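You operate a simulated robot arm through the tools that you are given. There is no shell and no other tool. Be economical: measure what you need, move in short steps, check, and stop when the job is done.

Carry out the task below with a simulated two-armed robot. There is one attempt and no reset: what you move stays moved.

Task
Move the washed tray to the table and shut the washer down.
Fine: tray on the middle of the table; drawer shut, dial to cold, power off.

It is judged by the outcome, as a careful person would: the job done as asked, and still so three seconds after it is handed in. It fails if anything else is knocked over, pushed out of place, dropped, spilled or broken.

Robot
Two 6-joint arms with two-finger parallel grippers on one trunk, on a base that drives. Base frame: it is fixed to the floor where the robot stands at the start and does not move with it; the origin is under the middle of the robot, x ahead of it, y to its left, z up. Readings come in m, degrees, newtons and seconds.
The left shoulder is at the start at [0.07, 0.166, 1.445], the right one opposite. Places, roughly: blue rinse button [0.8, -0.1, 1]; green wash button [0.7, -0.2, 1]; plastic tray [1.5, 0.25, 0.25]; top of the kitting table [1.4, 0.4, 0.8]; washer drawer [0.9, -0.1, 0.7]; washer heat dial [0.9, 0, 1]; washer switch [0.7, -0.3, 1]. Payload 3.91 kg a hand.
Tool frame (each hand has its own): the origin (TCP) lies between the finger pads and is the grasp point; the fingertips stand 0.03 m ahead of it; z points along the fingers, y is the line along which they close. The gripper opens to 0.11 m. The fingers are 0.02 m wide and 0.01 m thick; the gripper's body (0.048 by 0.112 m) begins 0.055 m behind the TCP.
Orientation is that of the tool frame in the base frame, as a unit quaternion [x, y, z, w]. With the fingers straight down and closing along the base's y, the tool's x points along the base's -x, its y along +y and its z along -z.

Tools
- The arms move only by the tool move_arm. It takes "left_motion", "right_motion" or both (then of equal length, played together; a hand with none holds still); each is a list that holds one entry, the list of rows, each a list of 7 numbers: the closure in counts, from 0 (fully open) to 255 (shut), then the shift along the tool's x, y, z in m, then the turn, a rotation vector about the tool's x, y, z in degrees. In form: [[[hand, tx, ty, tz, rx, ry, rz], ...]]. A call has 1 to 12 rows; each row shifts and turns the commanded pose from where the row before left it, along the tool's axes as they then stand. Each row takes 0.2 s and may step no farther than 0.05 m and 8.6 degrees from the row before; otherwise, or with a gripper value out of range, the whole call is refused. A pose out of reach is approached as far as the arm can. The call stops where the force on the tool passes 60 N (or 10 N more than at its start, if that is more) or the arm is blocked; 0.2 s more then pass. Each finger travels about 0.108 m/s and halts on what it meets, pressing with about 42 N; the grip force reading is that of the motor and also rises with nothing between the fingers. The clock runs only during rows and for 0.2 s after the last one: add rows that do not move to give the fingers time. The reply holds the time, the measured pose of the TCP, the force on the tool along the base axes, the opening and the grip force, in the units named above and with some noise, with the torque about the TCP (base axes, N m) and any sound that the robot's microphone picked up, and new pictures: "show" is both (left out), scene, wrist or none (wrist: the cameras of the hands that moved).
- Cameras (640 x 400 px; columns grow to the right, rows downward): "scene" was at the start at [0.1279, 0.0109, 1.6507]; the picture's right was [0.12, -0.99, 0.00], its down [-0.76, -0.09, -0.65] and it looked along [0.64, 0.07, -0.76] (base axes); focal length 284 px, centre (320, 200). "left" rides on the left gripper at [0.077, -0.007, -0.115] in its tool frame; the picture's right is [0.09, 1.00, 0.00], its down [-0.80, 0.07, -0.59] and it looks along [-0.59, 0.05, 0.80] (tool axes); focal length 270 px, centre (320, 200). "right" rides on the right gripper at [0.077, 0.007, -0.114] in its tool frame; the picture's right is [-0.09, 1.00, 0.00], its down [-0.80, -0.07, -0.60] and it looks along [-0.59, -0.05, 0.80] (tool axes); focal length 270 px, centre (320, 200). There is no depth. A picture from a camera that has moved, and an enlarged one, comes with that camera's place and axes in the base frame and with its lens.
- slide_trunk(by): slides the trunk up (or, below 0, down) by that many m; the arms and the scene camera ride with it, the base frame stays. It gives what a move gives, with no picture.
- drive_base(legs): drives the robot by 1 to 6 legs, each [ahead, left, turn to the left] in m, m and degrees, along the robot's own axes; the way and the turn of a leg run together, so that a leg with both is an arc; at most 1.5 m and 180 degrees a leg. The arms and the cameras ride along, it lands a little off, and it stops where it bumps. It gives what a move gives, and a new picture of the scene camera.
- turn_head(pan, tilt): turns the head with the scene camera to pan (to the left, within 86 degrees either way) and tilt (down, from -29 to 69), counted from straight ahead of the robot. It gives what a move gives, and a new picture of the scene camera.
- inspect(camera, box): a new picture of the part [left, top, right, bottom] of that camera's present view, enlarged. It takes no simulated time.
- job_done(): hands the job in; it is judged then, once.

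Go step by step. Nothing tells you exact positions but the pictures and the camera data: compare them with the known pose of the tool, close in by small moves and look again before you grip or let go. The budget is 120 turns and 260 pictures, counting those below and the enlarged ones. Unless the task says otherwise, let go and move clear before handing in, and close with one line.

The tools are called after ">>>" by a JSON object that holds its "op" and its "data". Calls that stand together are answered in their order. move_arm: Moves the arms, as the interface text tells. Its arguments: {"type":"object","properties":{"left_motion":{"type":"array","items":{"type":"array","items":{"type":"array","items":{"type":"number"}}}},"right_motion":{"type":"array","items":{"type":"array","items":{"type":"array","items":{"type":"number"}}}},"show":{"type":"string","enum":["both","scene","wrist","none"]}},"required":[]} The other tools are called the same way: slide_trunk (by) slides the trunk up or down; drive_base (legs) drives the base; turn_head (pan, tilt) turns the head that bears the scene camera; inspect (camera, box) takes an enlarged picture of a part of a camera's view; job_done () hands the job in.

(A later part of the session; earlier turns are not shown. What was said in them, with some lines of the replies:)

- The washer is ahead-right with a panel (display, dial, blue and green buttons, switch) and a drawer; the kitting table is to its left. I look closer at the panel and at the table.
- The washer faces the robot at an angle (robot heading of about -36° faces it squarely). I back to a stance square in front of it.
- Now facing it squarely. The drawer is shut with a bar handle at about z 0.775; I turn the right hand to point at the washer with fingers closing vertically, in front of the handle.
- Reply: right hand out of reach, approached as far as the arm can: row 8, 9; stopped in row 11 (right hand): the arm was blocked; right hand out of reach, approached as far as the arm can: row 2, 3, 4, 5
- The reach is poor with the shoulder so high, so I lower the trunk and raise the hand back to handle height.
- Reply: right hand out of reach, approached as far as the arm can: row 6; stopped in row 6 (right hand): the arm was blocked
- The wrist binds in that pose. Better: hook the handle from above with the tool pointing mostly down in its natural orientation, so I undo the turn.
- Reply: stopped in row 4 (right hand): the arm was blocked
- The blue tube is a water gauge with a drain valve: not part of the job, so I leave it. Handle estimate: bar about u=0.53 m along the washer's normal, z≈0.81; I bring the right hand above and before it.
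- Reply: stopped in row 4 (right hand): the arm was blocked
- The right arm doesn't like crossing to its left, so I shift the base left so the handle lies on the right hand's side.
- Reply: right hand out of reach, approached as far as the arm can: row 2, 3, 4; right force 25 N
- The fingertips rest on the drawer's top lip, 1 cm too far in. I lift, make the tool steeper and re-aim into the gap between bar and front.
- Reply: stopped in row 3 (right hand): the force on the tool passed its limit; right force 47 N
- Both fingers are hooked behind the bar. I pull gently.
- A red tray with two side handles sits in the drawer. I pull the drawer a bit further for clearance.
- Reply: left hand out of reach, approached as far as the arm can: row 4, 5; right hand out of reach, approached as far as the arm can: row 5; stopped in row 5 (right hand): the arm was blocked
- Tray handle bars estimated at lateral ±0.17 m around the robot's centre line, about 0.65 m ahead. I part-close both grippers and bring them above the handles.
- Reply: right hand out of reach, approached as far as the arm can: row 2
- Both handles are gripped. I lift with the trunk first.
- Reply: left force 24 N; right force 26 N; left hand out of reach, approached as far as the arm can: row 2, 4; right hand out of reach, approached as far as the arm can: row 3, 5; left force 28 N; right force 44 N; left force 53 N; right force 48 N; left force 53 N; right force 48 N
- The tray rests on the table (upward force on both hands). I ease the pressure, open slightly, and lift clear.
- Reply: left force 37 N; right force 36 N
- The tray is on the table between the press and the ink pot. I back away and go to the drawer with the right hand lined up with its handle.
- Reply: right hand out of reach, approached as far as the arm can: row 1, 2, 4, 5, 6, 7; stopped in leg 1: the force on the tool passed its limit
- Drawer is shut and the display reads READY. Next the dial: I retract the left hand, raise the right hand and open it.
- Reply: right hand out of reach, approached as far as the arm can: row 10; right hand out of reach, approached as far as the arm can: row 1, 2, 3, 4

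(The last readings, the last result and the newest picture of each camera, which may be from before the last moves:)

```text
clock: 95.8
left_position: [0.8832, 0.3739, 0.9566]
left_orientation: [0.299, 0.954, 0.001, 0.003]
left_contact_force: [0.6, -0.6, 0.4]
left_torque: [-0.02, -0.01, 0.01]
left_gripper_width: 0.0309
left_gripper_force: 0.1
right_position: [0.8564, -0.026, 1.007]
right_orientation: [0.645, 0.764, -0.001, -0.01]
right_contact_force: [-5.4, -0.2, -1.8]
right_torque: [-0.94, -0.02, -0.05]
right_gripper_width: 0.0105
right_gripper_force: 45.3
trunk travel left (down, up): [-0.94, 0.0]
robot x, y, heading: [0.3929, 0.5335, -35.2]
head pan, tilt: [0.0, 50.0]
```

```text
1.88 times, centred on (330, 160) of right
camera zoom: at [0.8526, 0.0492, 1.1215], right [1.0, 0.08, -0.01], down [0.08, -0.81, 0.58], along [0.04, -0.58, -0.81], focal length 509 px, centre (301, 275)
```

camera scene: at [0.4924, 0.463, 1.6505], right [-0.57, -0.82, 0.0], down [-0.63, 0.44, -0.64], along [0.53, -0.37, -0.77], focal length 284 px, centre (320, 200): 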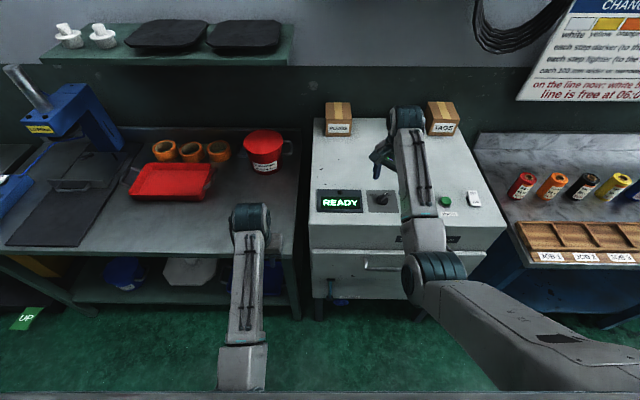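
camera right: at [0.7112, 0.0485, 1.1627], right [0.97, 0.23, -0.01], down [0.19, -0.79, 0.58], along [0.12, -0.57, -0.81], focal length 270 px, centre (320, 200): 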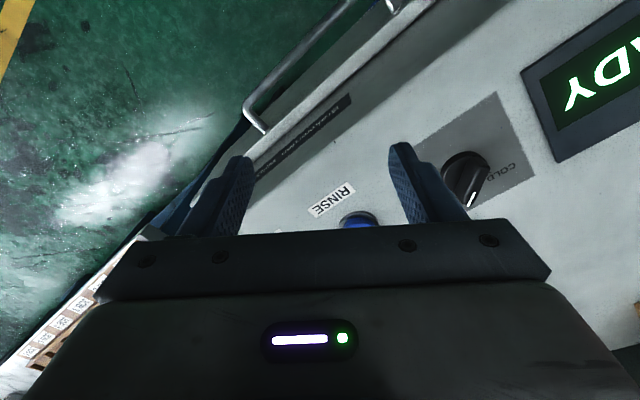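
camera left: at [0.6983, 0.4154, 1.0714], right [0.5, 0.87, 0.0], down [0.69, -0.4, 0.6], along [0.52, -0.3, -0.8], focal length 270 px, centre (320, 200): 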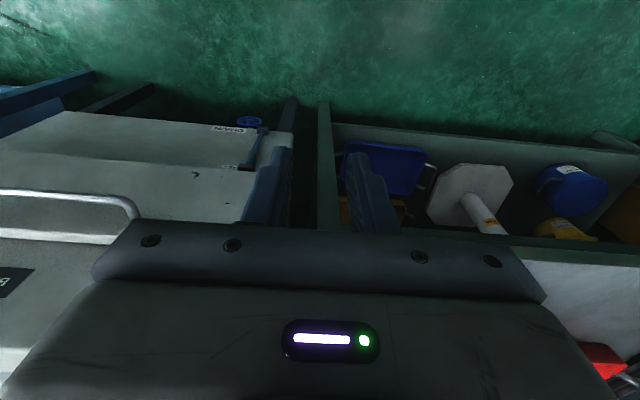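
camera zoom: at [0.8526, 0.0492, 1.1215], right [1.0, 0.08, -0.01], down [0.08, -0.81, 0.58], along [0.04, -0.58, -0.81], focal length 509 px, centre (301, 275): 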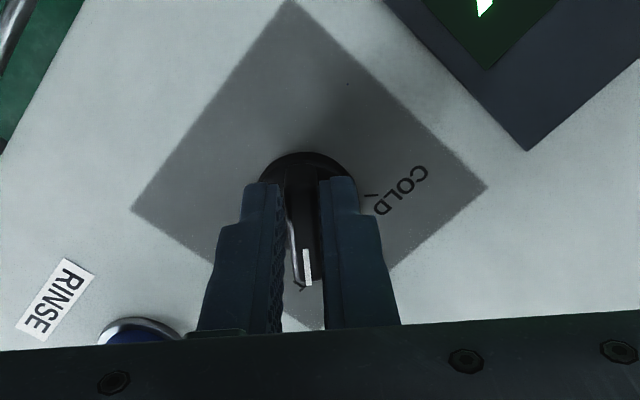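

>>> {"op": "move_arm", "data": {"right_motion": [[[255, 0, 0, 0, 0, 0, -8.2], [255, 0, 0, 0, 0, 0, -8.2], [255, 0, 0, 0, 0, 0, -8.2], [255, 0, 0, 0, 0, 0, -8.2], [255, 0, 0, 0, 0, 0, -8.2], [255, 0, 0, 0, 0, 0, -8.2], [255, 0, 0, 0, 0, 0, -8.2], [255, 0, 0, 0, 0, 0, -8.2], [255, 0, 0, 0, 0, 0, -8.2], [255, 0, 0, 0, 0, 0, -8.2], [255, 0, 0, 0, 0, 0, -8]]]}}

>>> {"op": "inspect", "data": {"camera": "right", "box": [160, 60, 500, 260]}}

```text
clock: 98.2
left_position: [0.8786, 0.3665, 0.9597]
left_orientation: [0.3, 0.954, 0.006, 0.005]
left_contact_force: [-0.1, 0.5, 0.2]
left_torque: [0.01, 0.01, -0.01]
left_gripper_width: 0.031
left_gripper_force: 0.0
right_position: [0.8456, -0.041, 1.0074]
right_orientation: [-0.082, 0.997, 0.002, -0.007]
right_contact_force: [-32.6, -43.8, 4.1]
right_torque: [-1.29, 1.08, -0.55]
right_gripper_width: 0.0109
right_gripper_force: 45.1
trunk travel left (down, up): [-0.94, 0.0]
robot x, y, heading: [0.3899, 0.5291, -35.1]
head pan, tilt: [0.0, 50.0]
camera scene: at [0.4865, 0.4513, 1.6504], right [-0.57, -0.82, -0.01], down [-0.62, 0.44, -0.64], along [0.53, -0.36, -0.77], focal length 284 px, centre (320, 200)
camera right: at [0.7713, -0.0472, 1.1217], right [-0.08, 1.0, 0.0], down [0.81, 0.06, 0.58], along [0.58, 0.05, -0.81], focal length 270 px, centre (320, 200)
```

scene: 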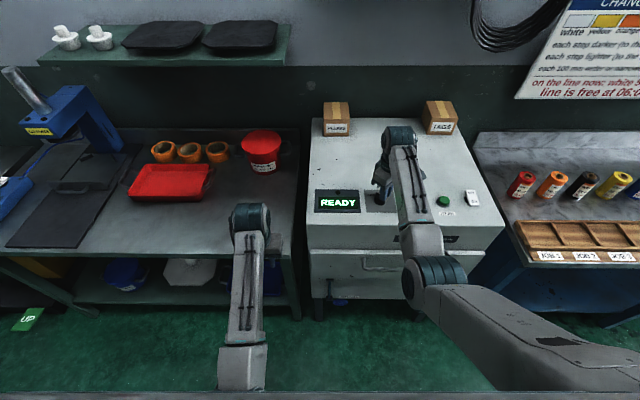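
right: 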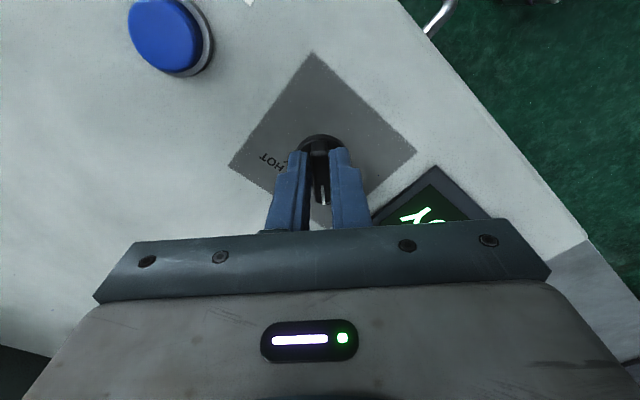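

```text
1.88 times, centred on (330, 160) of right
camera zoom: at [0.7713, -0.0472, 1.1217], right [-0.08, 1.0, 0.0], down [0.81, 0.06, 0.58], along [0.58, 0.05, -0.81], focal length 509 px, centre (301, 275)
```

zoom: 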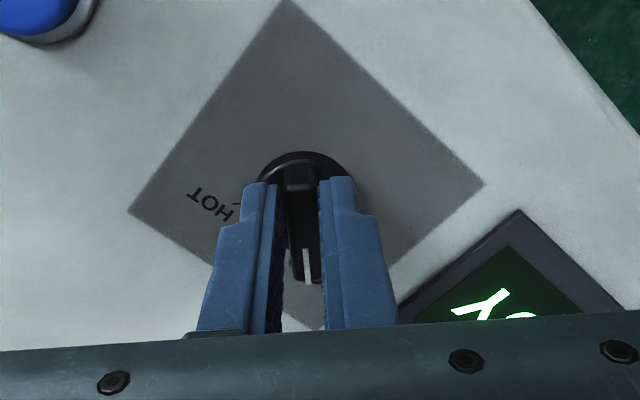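

>>> {"op": "move_arm", "data": {"right_motion": [[[220, 0, 0, 0, 0, 0, 0], [180, 0, 0, 0, 0, 0, 0], [140, 0, 0, 0, 0, 0, 0], [140, 0, 0, -0.02, 0, 0, 0], [140, 0, 0, -0.02, 0, 0, 0], [140, 0, 0, -0.015, 0, 0, 0]]], "show": "none"}}

>>> {"op": "inspect", "data": {"camera": "right", "box": [160, 60, 500, 260]}}

>>> {"op": "inspect", "data": {"camera": "scene", "box": [300, 150, 500, 270]}}

```text
clock: 99.6
left_position: [0.8846, 0.373, 0.9582]
left_orientation: [0.299, 0.954, 0.002, 0.002]
left_contact_force: [-0.3, 1.0, 0.2]
left_torque: [-0.03, 0.02, -0.01]
left_gripper_width: 0.0308
left_gripper_force: 0.0
right_position: [0.8579, -0.0261, 1.0627]
right_orientation: [-0.085, 0.996, 0.006, -0.007]
right_contact_force: [0.1, -0.3, -0.2]
right_torque: [-0.01, 0.04, 0.01]
right_gripper_width: 0.0493
right_gripper_force: 0.0
trunk travel left (down, up): [-0.94, 0.0]
robot x, y, heading: [0.3901, 0.5344, -34.8]
head pan, tilt: [0.0, 50.0]
```

```text
1.88 times, centred on (330, 160) of right
camera zoom: at [0.7838, -0.034, 1.1771], right [-0.08, 1.0, 0.01], down [0.81, 0.06, 0.58], along [0.58, 0.06, -0.81], focal length 509 px, centre (301, 275)
```

zoom: 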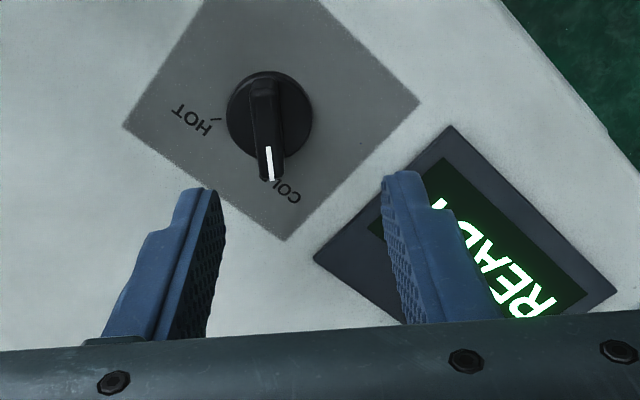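

```text
3.20 times, centred on (400, 210) of scene
camera zoom: at [0.4955, 0.4635, 1.6503], right [-0.57, -0.82, 0.0], down [-0.63, 0.44, -0.64], along [0.53, -0.37, -0.77], focal length 910 px, centre (64, 168)
```

zoom: 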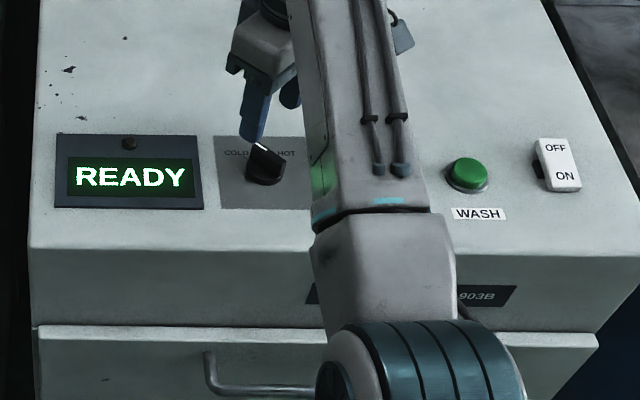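

The dial now points at COLD. Next the power switch: close and square the right hand, then shift right.

>>> {"op": "move_arm", "data": {"right_motion": [[[140, 0, 0, -0.005, 0, 0, 7.5], [200, 0, 0, 0, 0, 0, 7.5], [255, 0, 0, 0, 0, 0, 7.5], [255, 0, 0, 0, 0, 0, 7.5], [255, 0, 0, 0, 0, 0, 7.5], [255, 0, 0, 0, 0, 0, 7.5]]], "show": "none"}}

>>> {"op": "drive_base", "data": {"legs": [[0, -0.285, 0]]}}

>>> {"op": "inspect", "data": {"camera": "right", "box": [140, 20, 500, 240]}}

```text
clock: 101.0
left_position: [0.8836, 0.3731, 0.9574]
left_orientation: [0.3, 0.954, 0.001, 0.002]
left_contact_force: [1.0, 0.1, 0.2]
left_torque: [0.02, 0.01, -0.02]
left_gripper_width: 0.0311
left_gripper_force: 0.2
right_position: [0.8581, -0.0255, 1.0673]
right_orientation: [0.304, 0.953, 0.003, -0.009]
right_contact_force: [0.3, 0.0, 0.5]
right_torque: [0.01, 0.01, 0.04]
right_gripper_width: 0.0
right_gripper_force: 37.7
trunk travel left (down, up): [-0.94, 0.0]
robot x, y, heading: [0.3938, 0.5342, -34.8]
head pan, tilt: [0.0, 50.0]
```

```text
clock: 103.0
left_position: [0.7175, 0.1352, 0.9586]
left_orientation: [0.303, 0.953, 0.001, 0.002]
left_contact_force: [-0.2, 0.0, -0.5]
left_torque: [-0.02, 0.01, 0.02]
left_gripper_width: 0.0312
left_gripper_force: 0.0
right_position: [0.6886, -0.2643, 1.0678]
right_orientation: [0.306, 0.952, 0.002, -0.009]
right_contact_force: [0.4, 0.7, -0.1]
right_torque: [0.02, 0.01, 0.03]
right_gripper_width: 0.0
right_gripper_force: 37.2
trunk travel left (down, up): [-0.94, 0.0]
robot x, y, heading: [0.2203, 0.2973, -35.2]
head pan, tilt: [0.0, 50.0]
camera scene: at [0.3305, 0.2277, 1.6502], right [-0.58, -0.82, 0.0], down [-0.63, 0.44, -0.64], along [0.52, -0.37, -0.77], focal length 284 px, centre (320, 200)
```

scene: 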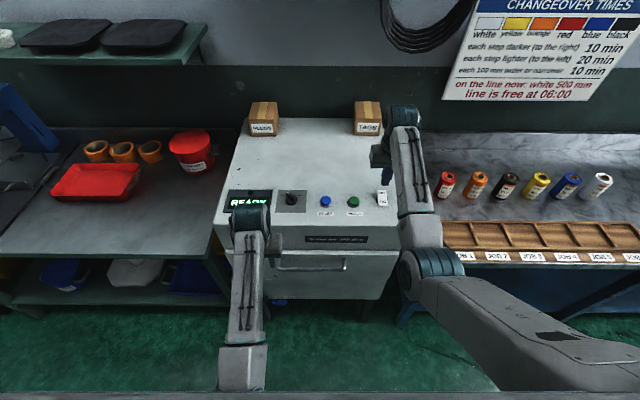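

```text
1.78 times, centred on (320, 130) of right
camera zoom: at [0.632, -0.2156, 1.1825], right [0.65, 0.76, 0.0], down [0.62, -0.53, 0.58], along [0.44, -0.38, -0.82], focal length 480 px, centre (320, 324)
```

zoom: 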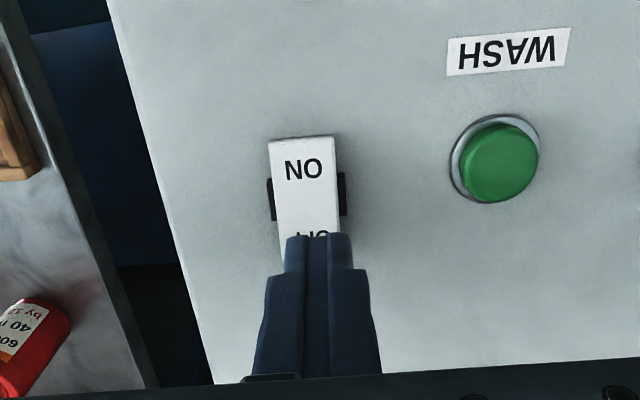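

>>> {"op": "move_arm", "data": {"right_motion": [[[255, -0.022, -0.004, 0, 0, 0, 0], [255, 0, 0, 0.015, 0, 0, 0], [255, 0, 0, 0.015, 0, 0, 0], [255, 0, 0, 0.01, 0, 0, 0], [255, 0, 0, 0.008, 0, 0, 0], [255, 0, 0, 0.006, 0, 0, 0], [255, 0, 0, 0.006, 0, 0, 0], [255, 0, 0, 0.005, 0, 0, 0]]]}}

```text
clock: 104.8
left_position: [0.7166, 0.1336, 0.9579]
left_orientation: [0.304, 0.953, 0.001, 0.002]
left_contact_force: [0.4, -0.2, -0.5]
left_torque: [0.01, -0.01, 0.01]
left_gripper_width: 0.031
left_gripper_force: 0.1
right_position: [0.7021, -0.2814, 1.0004]
right_orientation: [0.305, 0.952, 0.002, -0.009]
right_contact_force: [0.3, -0.2, -1.5]
right_torque: [0.03, 0.0, -0.01]
right_gripper_width: 0.0
right_gripper_force: 37.8
trunk travel left (down, up): [-0.94, 0.0]
robot x, y, heading: [0.226, 0.2997, -35.3]
head pan, tilt: [0.0, 50.0]
camera scene: at [0.3292, 0.2256, 1.6502], right [-0.58, -0.82, 0.0], down [-0.62, 0.44, -0.64], along [0.52, -0.37, -0.77], focal length 284 px, centre (320, 200)
camera right: at [0.6459, -0.2323, 1.1162], right [0.65, 0.76, 0.0], down [0.62, -0.53, 0.58], along [0.44, -0.38, -0.82], focal length 270 px, centre (320, 200)
```

scene: 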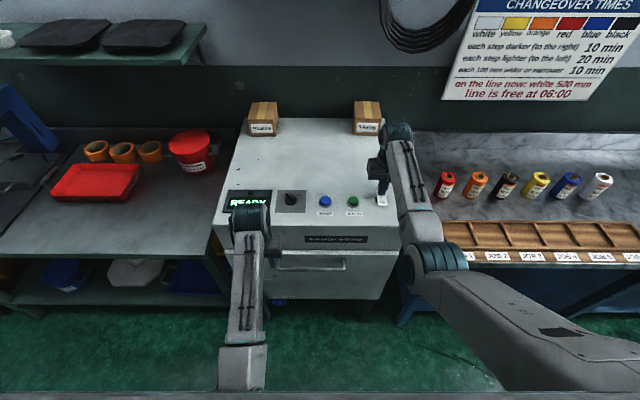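
right: 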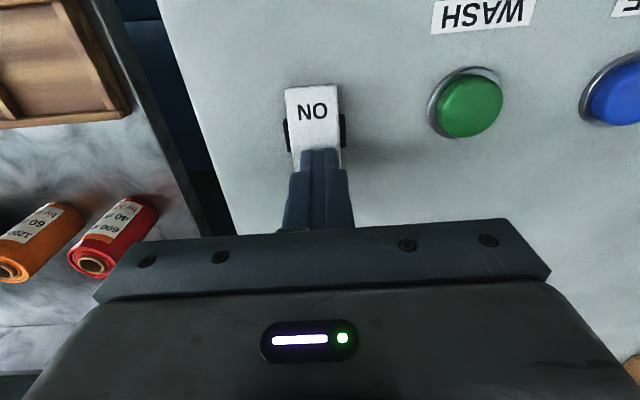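

>>> {"op": "move_arm", "data": {"right_motion": [[[255, 0, 0, 0.005, 0, 0, 0], [255, 0, 0, 0.005, 0, 0, 0], [255, 0, 0, 0.005, 0, 0, 0], [255, 0, 0, 0.004, 0, 0, 0]]]}}

>>> {"op": "inspect", "data": {"camera": "scene", "box": [210, 140, 420, 270]}}

```text
clock: 105.8
left_position: [0.7109, 0.1377, 0.9617]
left_orientation: [0.303, 0.953, 0.0, 0.006]
left_contact_force: [-0.1, 0.6, -0.4]
left_torque: [-0.03, 0.03, -0.02]
left_gripper_width: 0.0312
left_gripper_force: 0.0
right_position: [0.6999, -0.2804, 0.9959]
right_orientation: [0.305, 0.952, -0.002, 0.002]
right_contact_force: [2.9, -9.8, 58.6]
right_torque: [0.03, 0.3, 0.6]
right_gripper_width: 0.0
right_gripper_force: 37.5
trunk travel left (down, up): [-0.94, 0.0]
robot x, y, heading: [0.224, 0.2945, -35.3]
head pan, tilt: [0.0, 50.0]
camera scene: at [0.3214, 0.2329, 1.6518], right [-0.58, -0.82, 0.0], down [-0.62, 0.44, -0.65], along [0.53, -0.38, -0.76], focal length 284 px, centre (320, 200)
camera right: at [0.6429, -0.2297, 1.1098], right [0.65, 0.76, 0.0], down [0.61, -0.52, 0.6], along [0.45, -0.39, -0.8], focal length 270 px, centre (320, 200)
```

scene: 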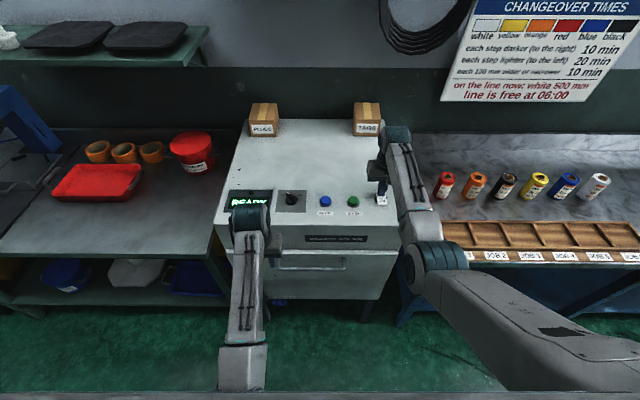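
right: 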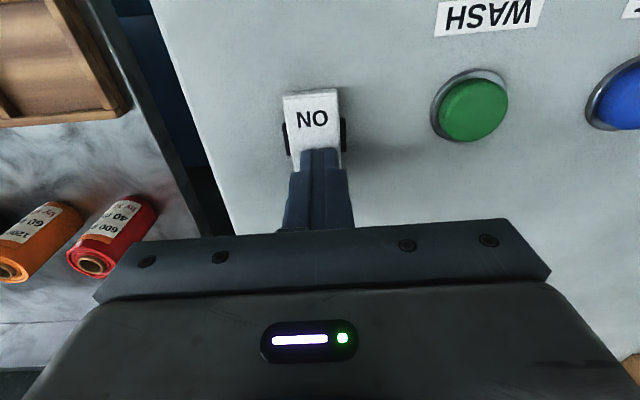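

```text
3.05 times, centred on (315, 205) of scene
camera zoom: at [0.3214, 0.2329, 1.6518], right [-0.58, -0.82, 0.0], down [-0.62, 0.44, -0.65], along [0.53, -0.38, -0.76], focal length 866 px, centre (335, 185)
```

zoom: 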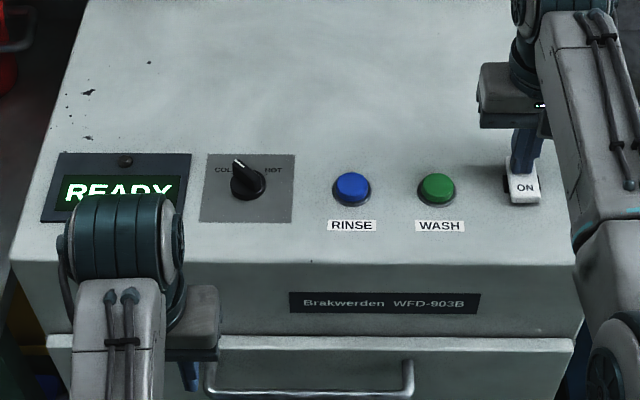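

>>> {"op": "move_arm", "data": {"right_motion": [[[255, 0, 0, -0.03, 0, 0, 0], [255, 0, 0, -0.03, 0, 0, 0], [255, 0.0, 0.04, -0.01, 0, 0, 0], [255, 0.0, 0.04, 0, 0, 0, 0]]], "show": "wrist"}}

>>> {"op": "inspect", "data": {"camera": "scene", "box": [340, 160, 420, 210]}}

>>> {"op": "inspect", "data": {"camera": "right", "box": [150, 60, 350, 230]}}

```text
clock: 106.8
left_position: [0.7195, 0.133, 0.957]
left_orientation: [0.303, 0.953, 0.001, 0.001]
left_contact_force: [0.0, -0.4, -0.5]
left_torque: [-0.01, 0.01, 0.01]
left_gripper_width: 0.031
left_gripper_force: 0.0
right_position: [0.7509, -0.2128, 1.0505]
right_orientation: [0.306, 0.952, 0.004, -0.01]
right_contact_force: [-0.1, -0.1, 0.6]
right_torque: [0.01, -0.03, 0.04]
right_gripper_width: 0.0
right_gripper_force: 37.9
trunk travel left (down, up): [-0.94, 0.0]
robot x, y, heading: [0.2267, 0.2945, -35.5]
head pan, tilt: [0.0, 50.0]
camera right: at [0.6943, -0.1628, 1.1671], right [0.65, 0.76, 0.0], down [0.62, -0.53, 0.58], along [0.44, -0.38, -0.82], focal length 270 px, centre (320, 200)
```

right: 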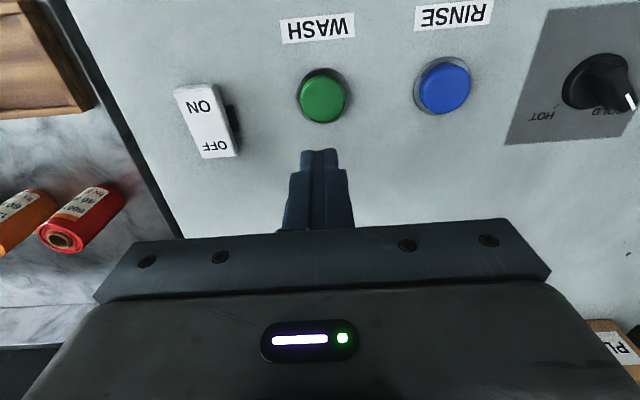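

```text
8.00 times, centred on (380, 185) of scene
camera zoom: at [0.3323, 0.2265, 1.6499], right [-0.58, -0.82, 0.0], down [-0.63, 0.44, -0.64], along [0.52, -0.37, -0.77], focal length 2274 px, centre (-160, 320)
```

zoom: 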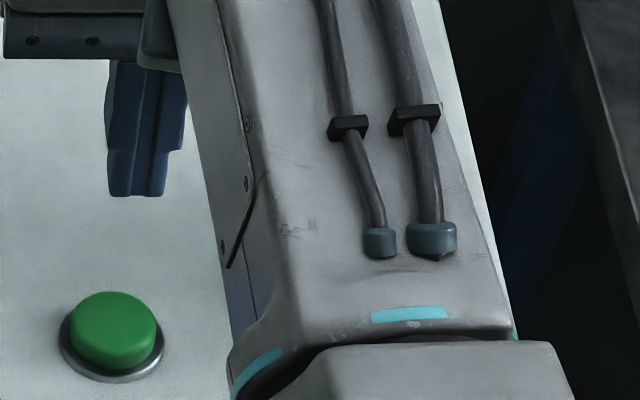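

```text
2.35 times, centred on (250, 145) of right
camera zoom: at [0.6943, -0.1628, 1.1671], right [0.65, 0.76, 0.0], down [0.62, -0.53, 0.58], along [0.44, -0.38, -0.82], focal length 636 px, centre (485, 329)
```

zoom: 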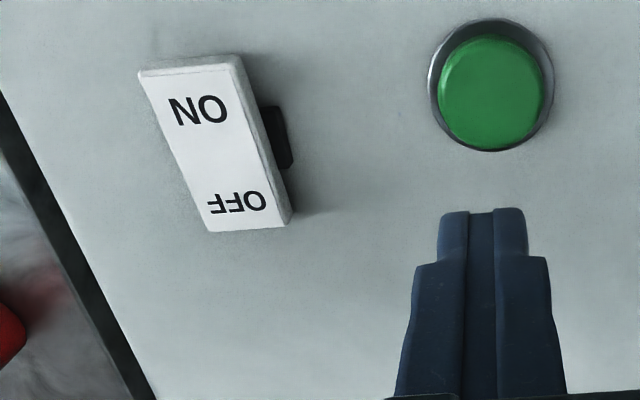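

>>> {"op": "inspect", "data": {"camera": "scene", "box": [210, 170, 330, 240]}}

```text
5.33 times, centred on (270, 205) of scene
camera zoom: at [0.3323, 0.2265, 1.6499], right [-0.58, -0.82, 0.0], down [-0.63, 0.44, -0.64], along [0.52, -0.37, -0.77], focal length 1516 px, centre (587, 173)
```

zoom: 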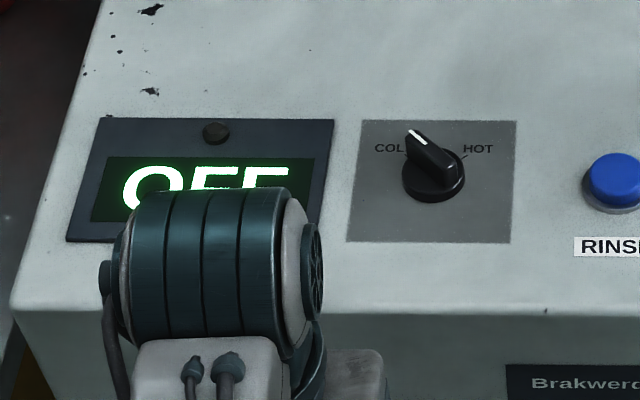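

The display now reads OFF and the dial points at COLD. I back clear and check everything.

>>> {"op": "drive_base", "data": {"legs": [[-0.35, 0, 0], [0, 0.2, 0]]}}

>>> {"op": "inspect", "data": {"camera": "scene", "box": [270, 60, 450, 240]}}

>>> {"op": "inspect", "data": {"camera": "scene", "box": [40, 60, 320, 240]}}

```text
clock: 110.2
left_position: [0.5483, 0.4925, 0.958]
left_orientation: [0.307, 0.952, 0.003, 0.003]
left_contact_force: [0.1, -1.0, -0.4]
left_torque: [0.04, -0.01, 0.02]
left_gripper_width: 0.031
left_gripper_force: 0.1
right_position: [0.5782, 0.1441, 1.0528]
right_orientation: [0.309, 0.951, 0.004, -0.008]
right_contact_force: [0.1, 0.0, -0.1]
right_torque: [0.03, 0.0, 0.0]
right_gripper_width: 0.0
right_gripper_force: 37.6
trunk travel left (down, up): [-0.94, 0.0]
robot x, y, heading: [0.0589, 0.6579, -36.1]
head pan, tilt: [0.0, 50.0]
camera scene: at [0.1611, 0.5849, 1.6501], right [-0.59, -0.81, 0.0], down [-0.62, 0.45, -0.64], along [0.52, -0.37, -0.77], focal length 284 px, centre (320, 200)
```

scene: 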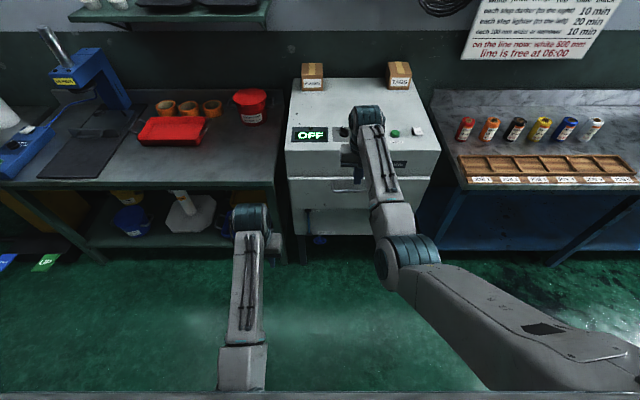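

```text
2.22 times, centred on (360, 150) of scene
camera zoom: at [0.1611, 0.5849, 1.6501], right [-0.59, -0.81, 0.0], down [-0.62, 0.45, -0.64], along [0.52, -0.37, -0.77], focal length 632 px, centre (231, 311)
```

zoom: 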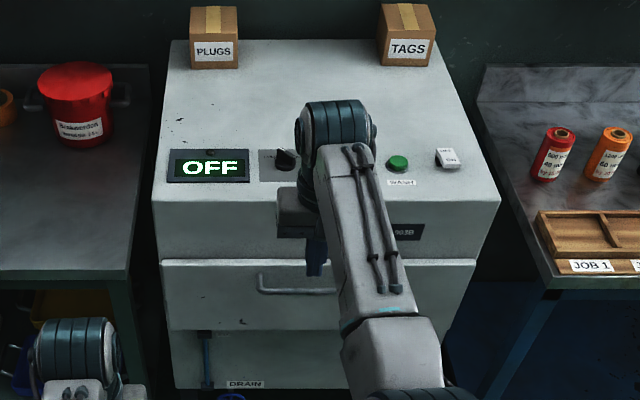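

```text
2.22 times, centred on (180, 150) of scene
camera zoom: at [0.1611, 0.5849, 1.6501], right [-0.59, -0.81, 0.0], down [-0.62, 0.45, -0.64], along [0.52, -0.37, -0.77], focal length 632 px, centre (631, 311)
```

zoom: 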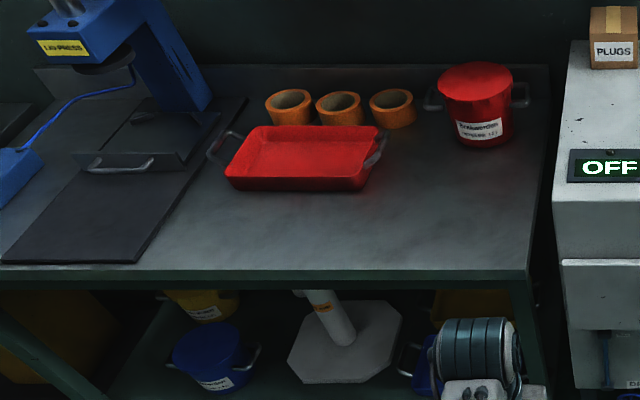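

Everything checks out: the tray is on the table, the drawer is shut, the dial is at COLD and the display shows OFF. Both hands are clear, so I hand in.

>>> {"op": "job_done", "data": {}}

```text
The job is handed in.
```

The washed tray is on the middle of the kitting table, between the press mat and the ink pot. The washer drawer is shut, the dial is at COLD and the power is off.
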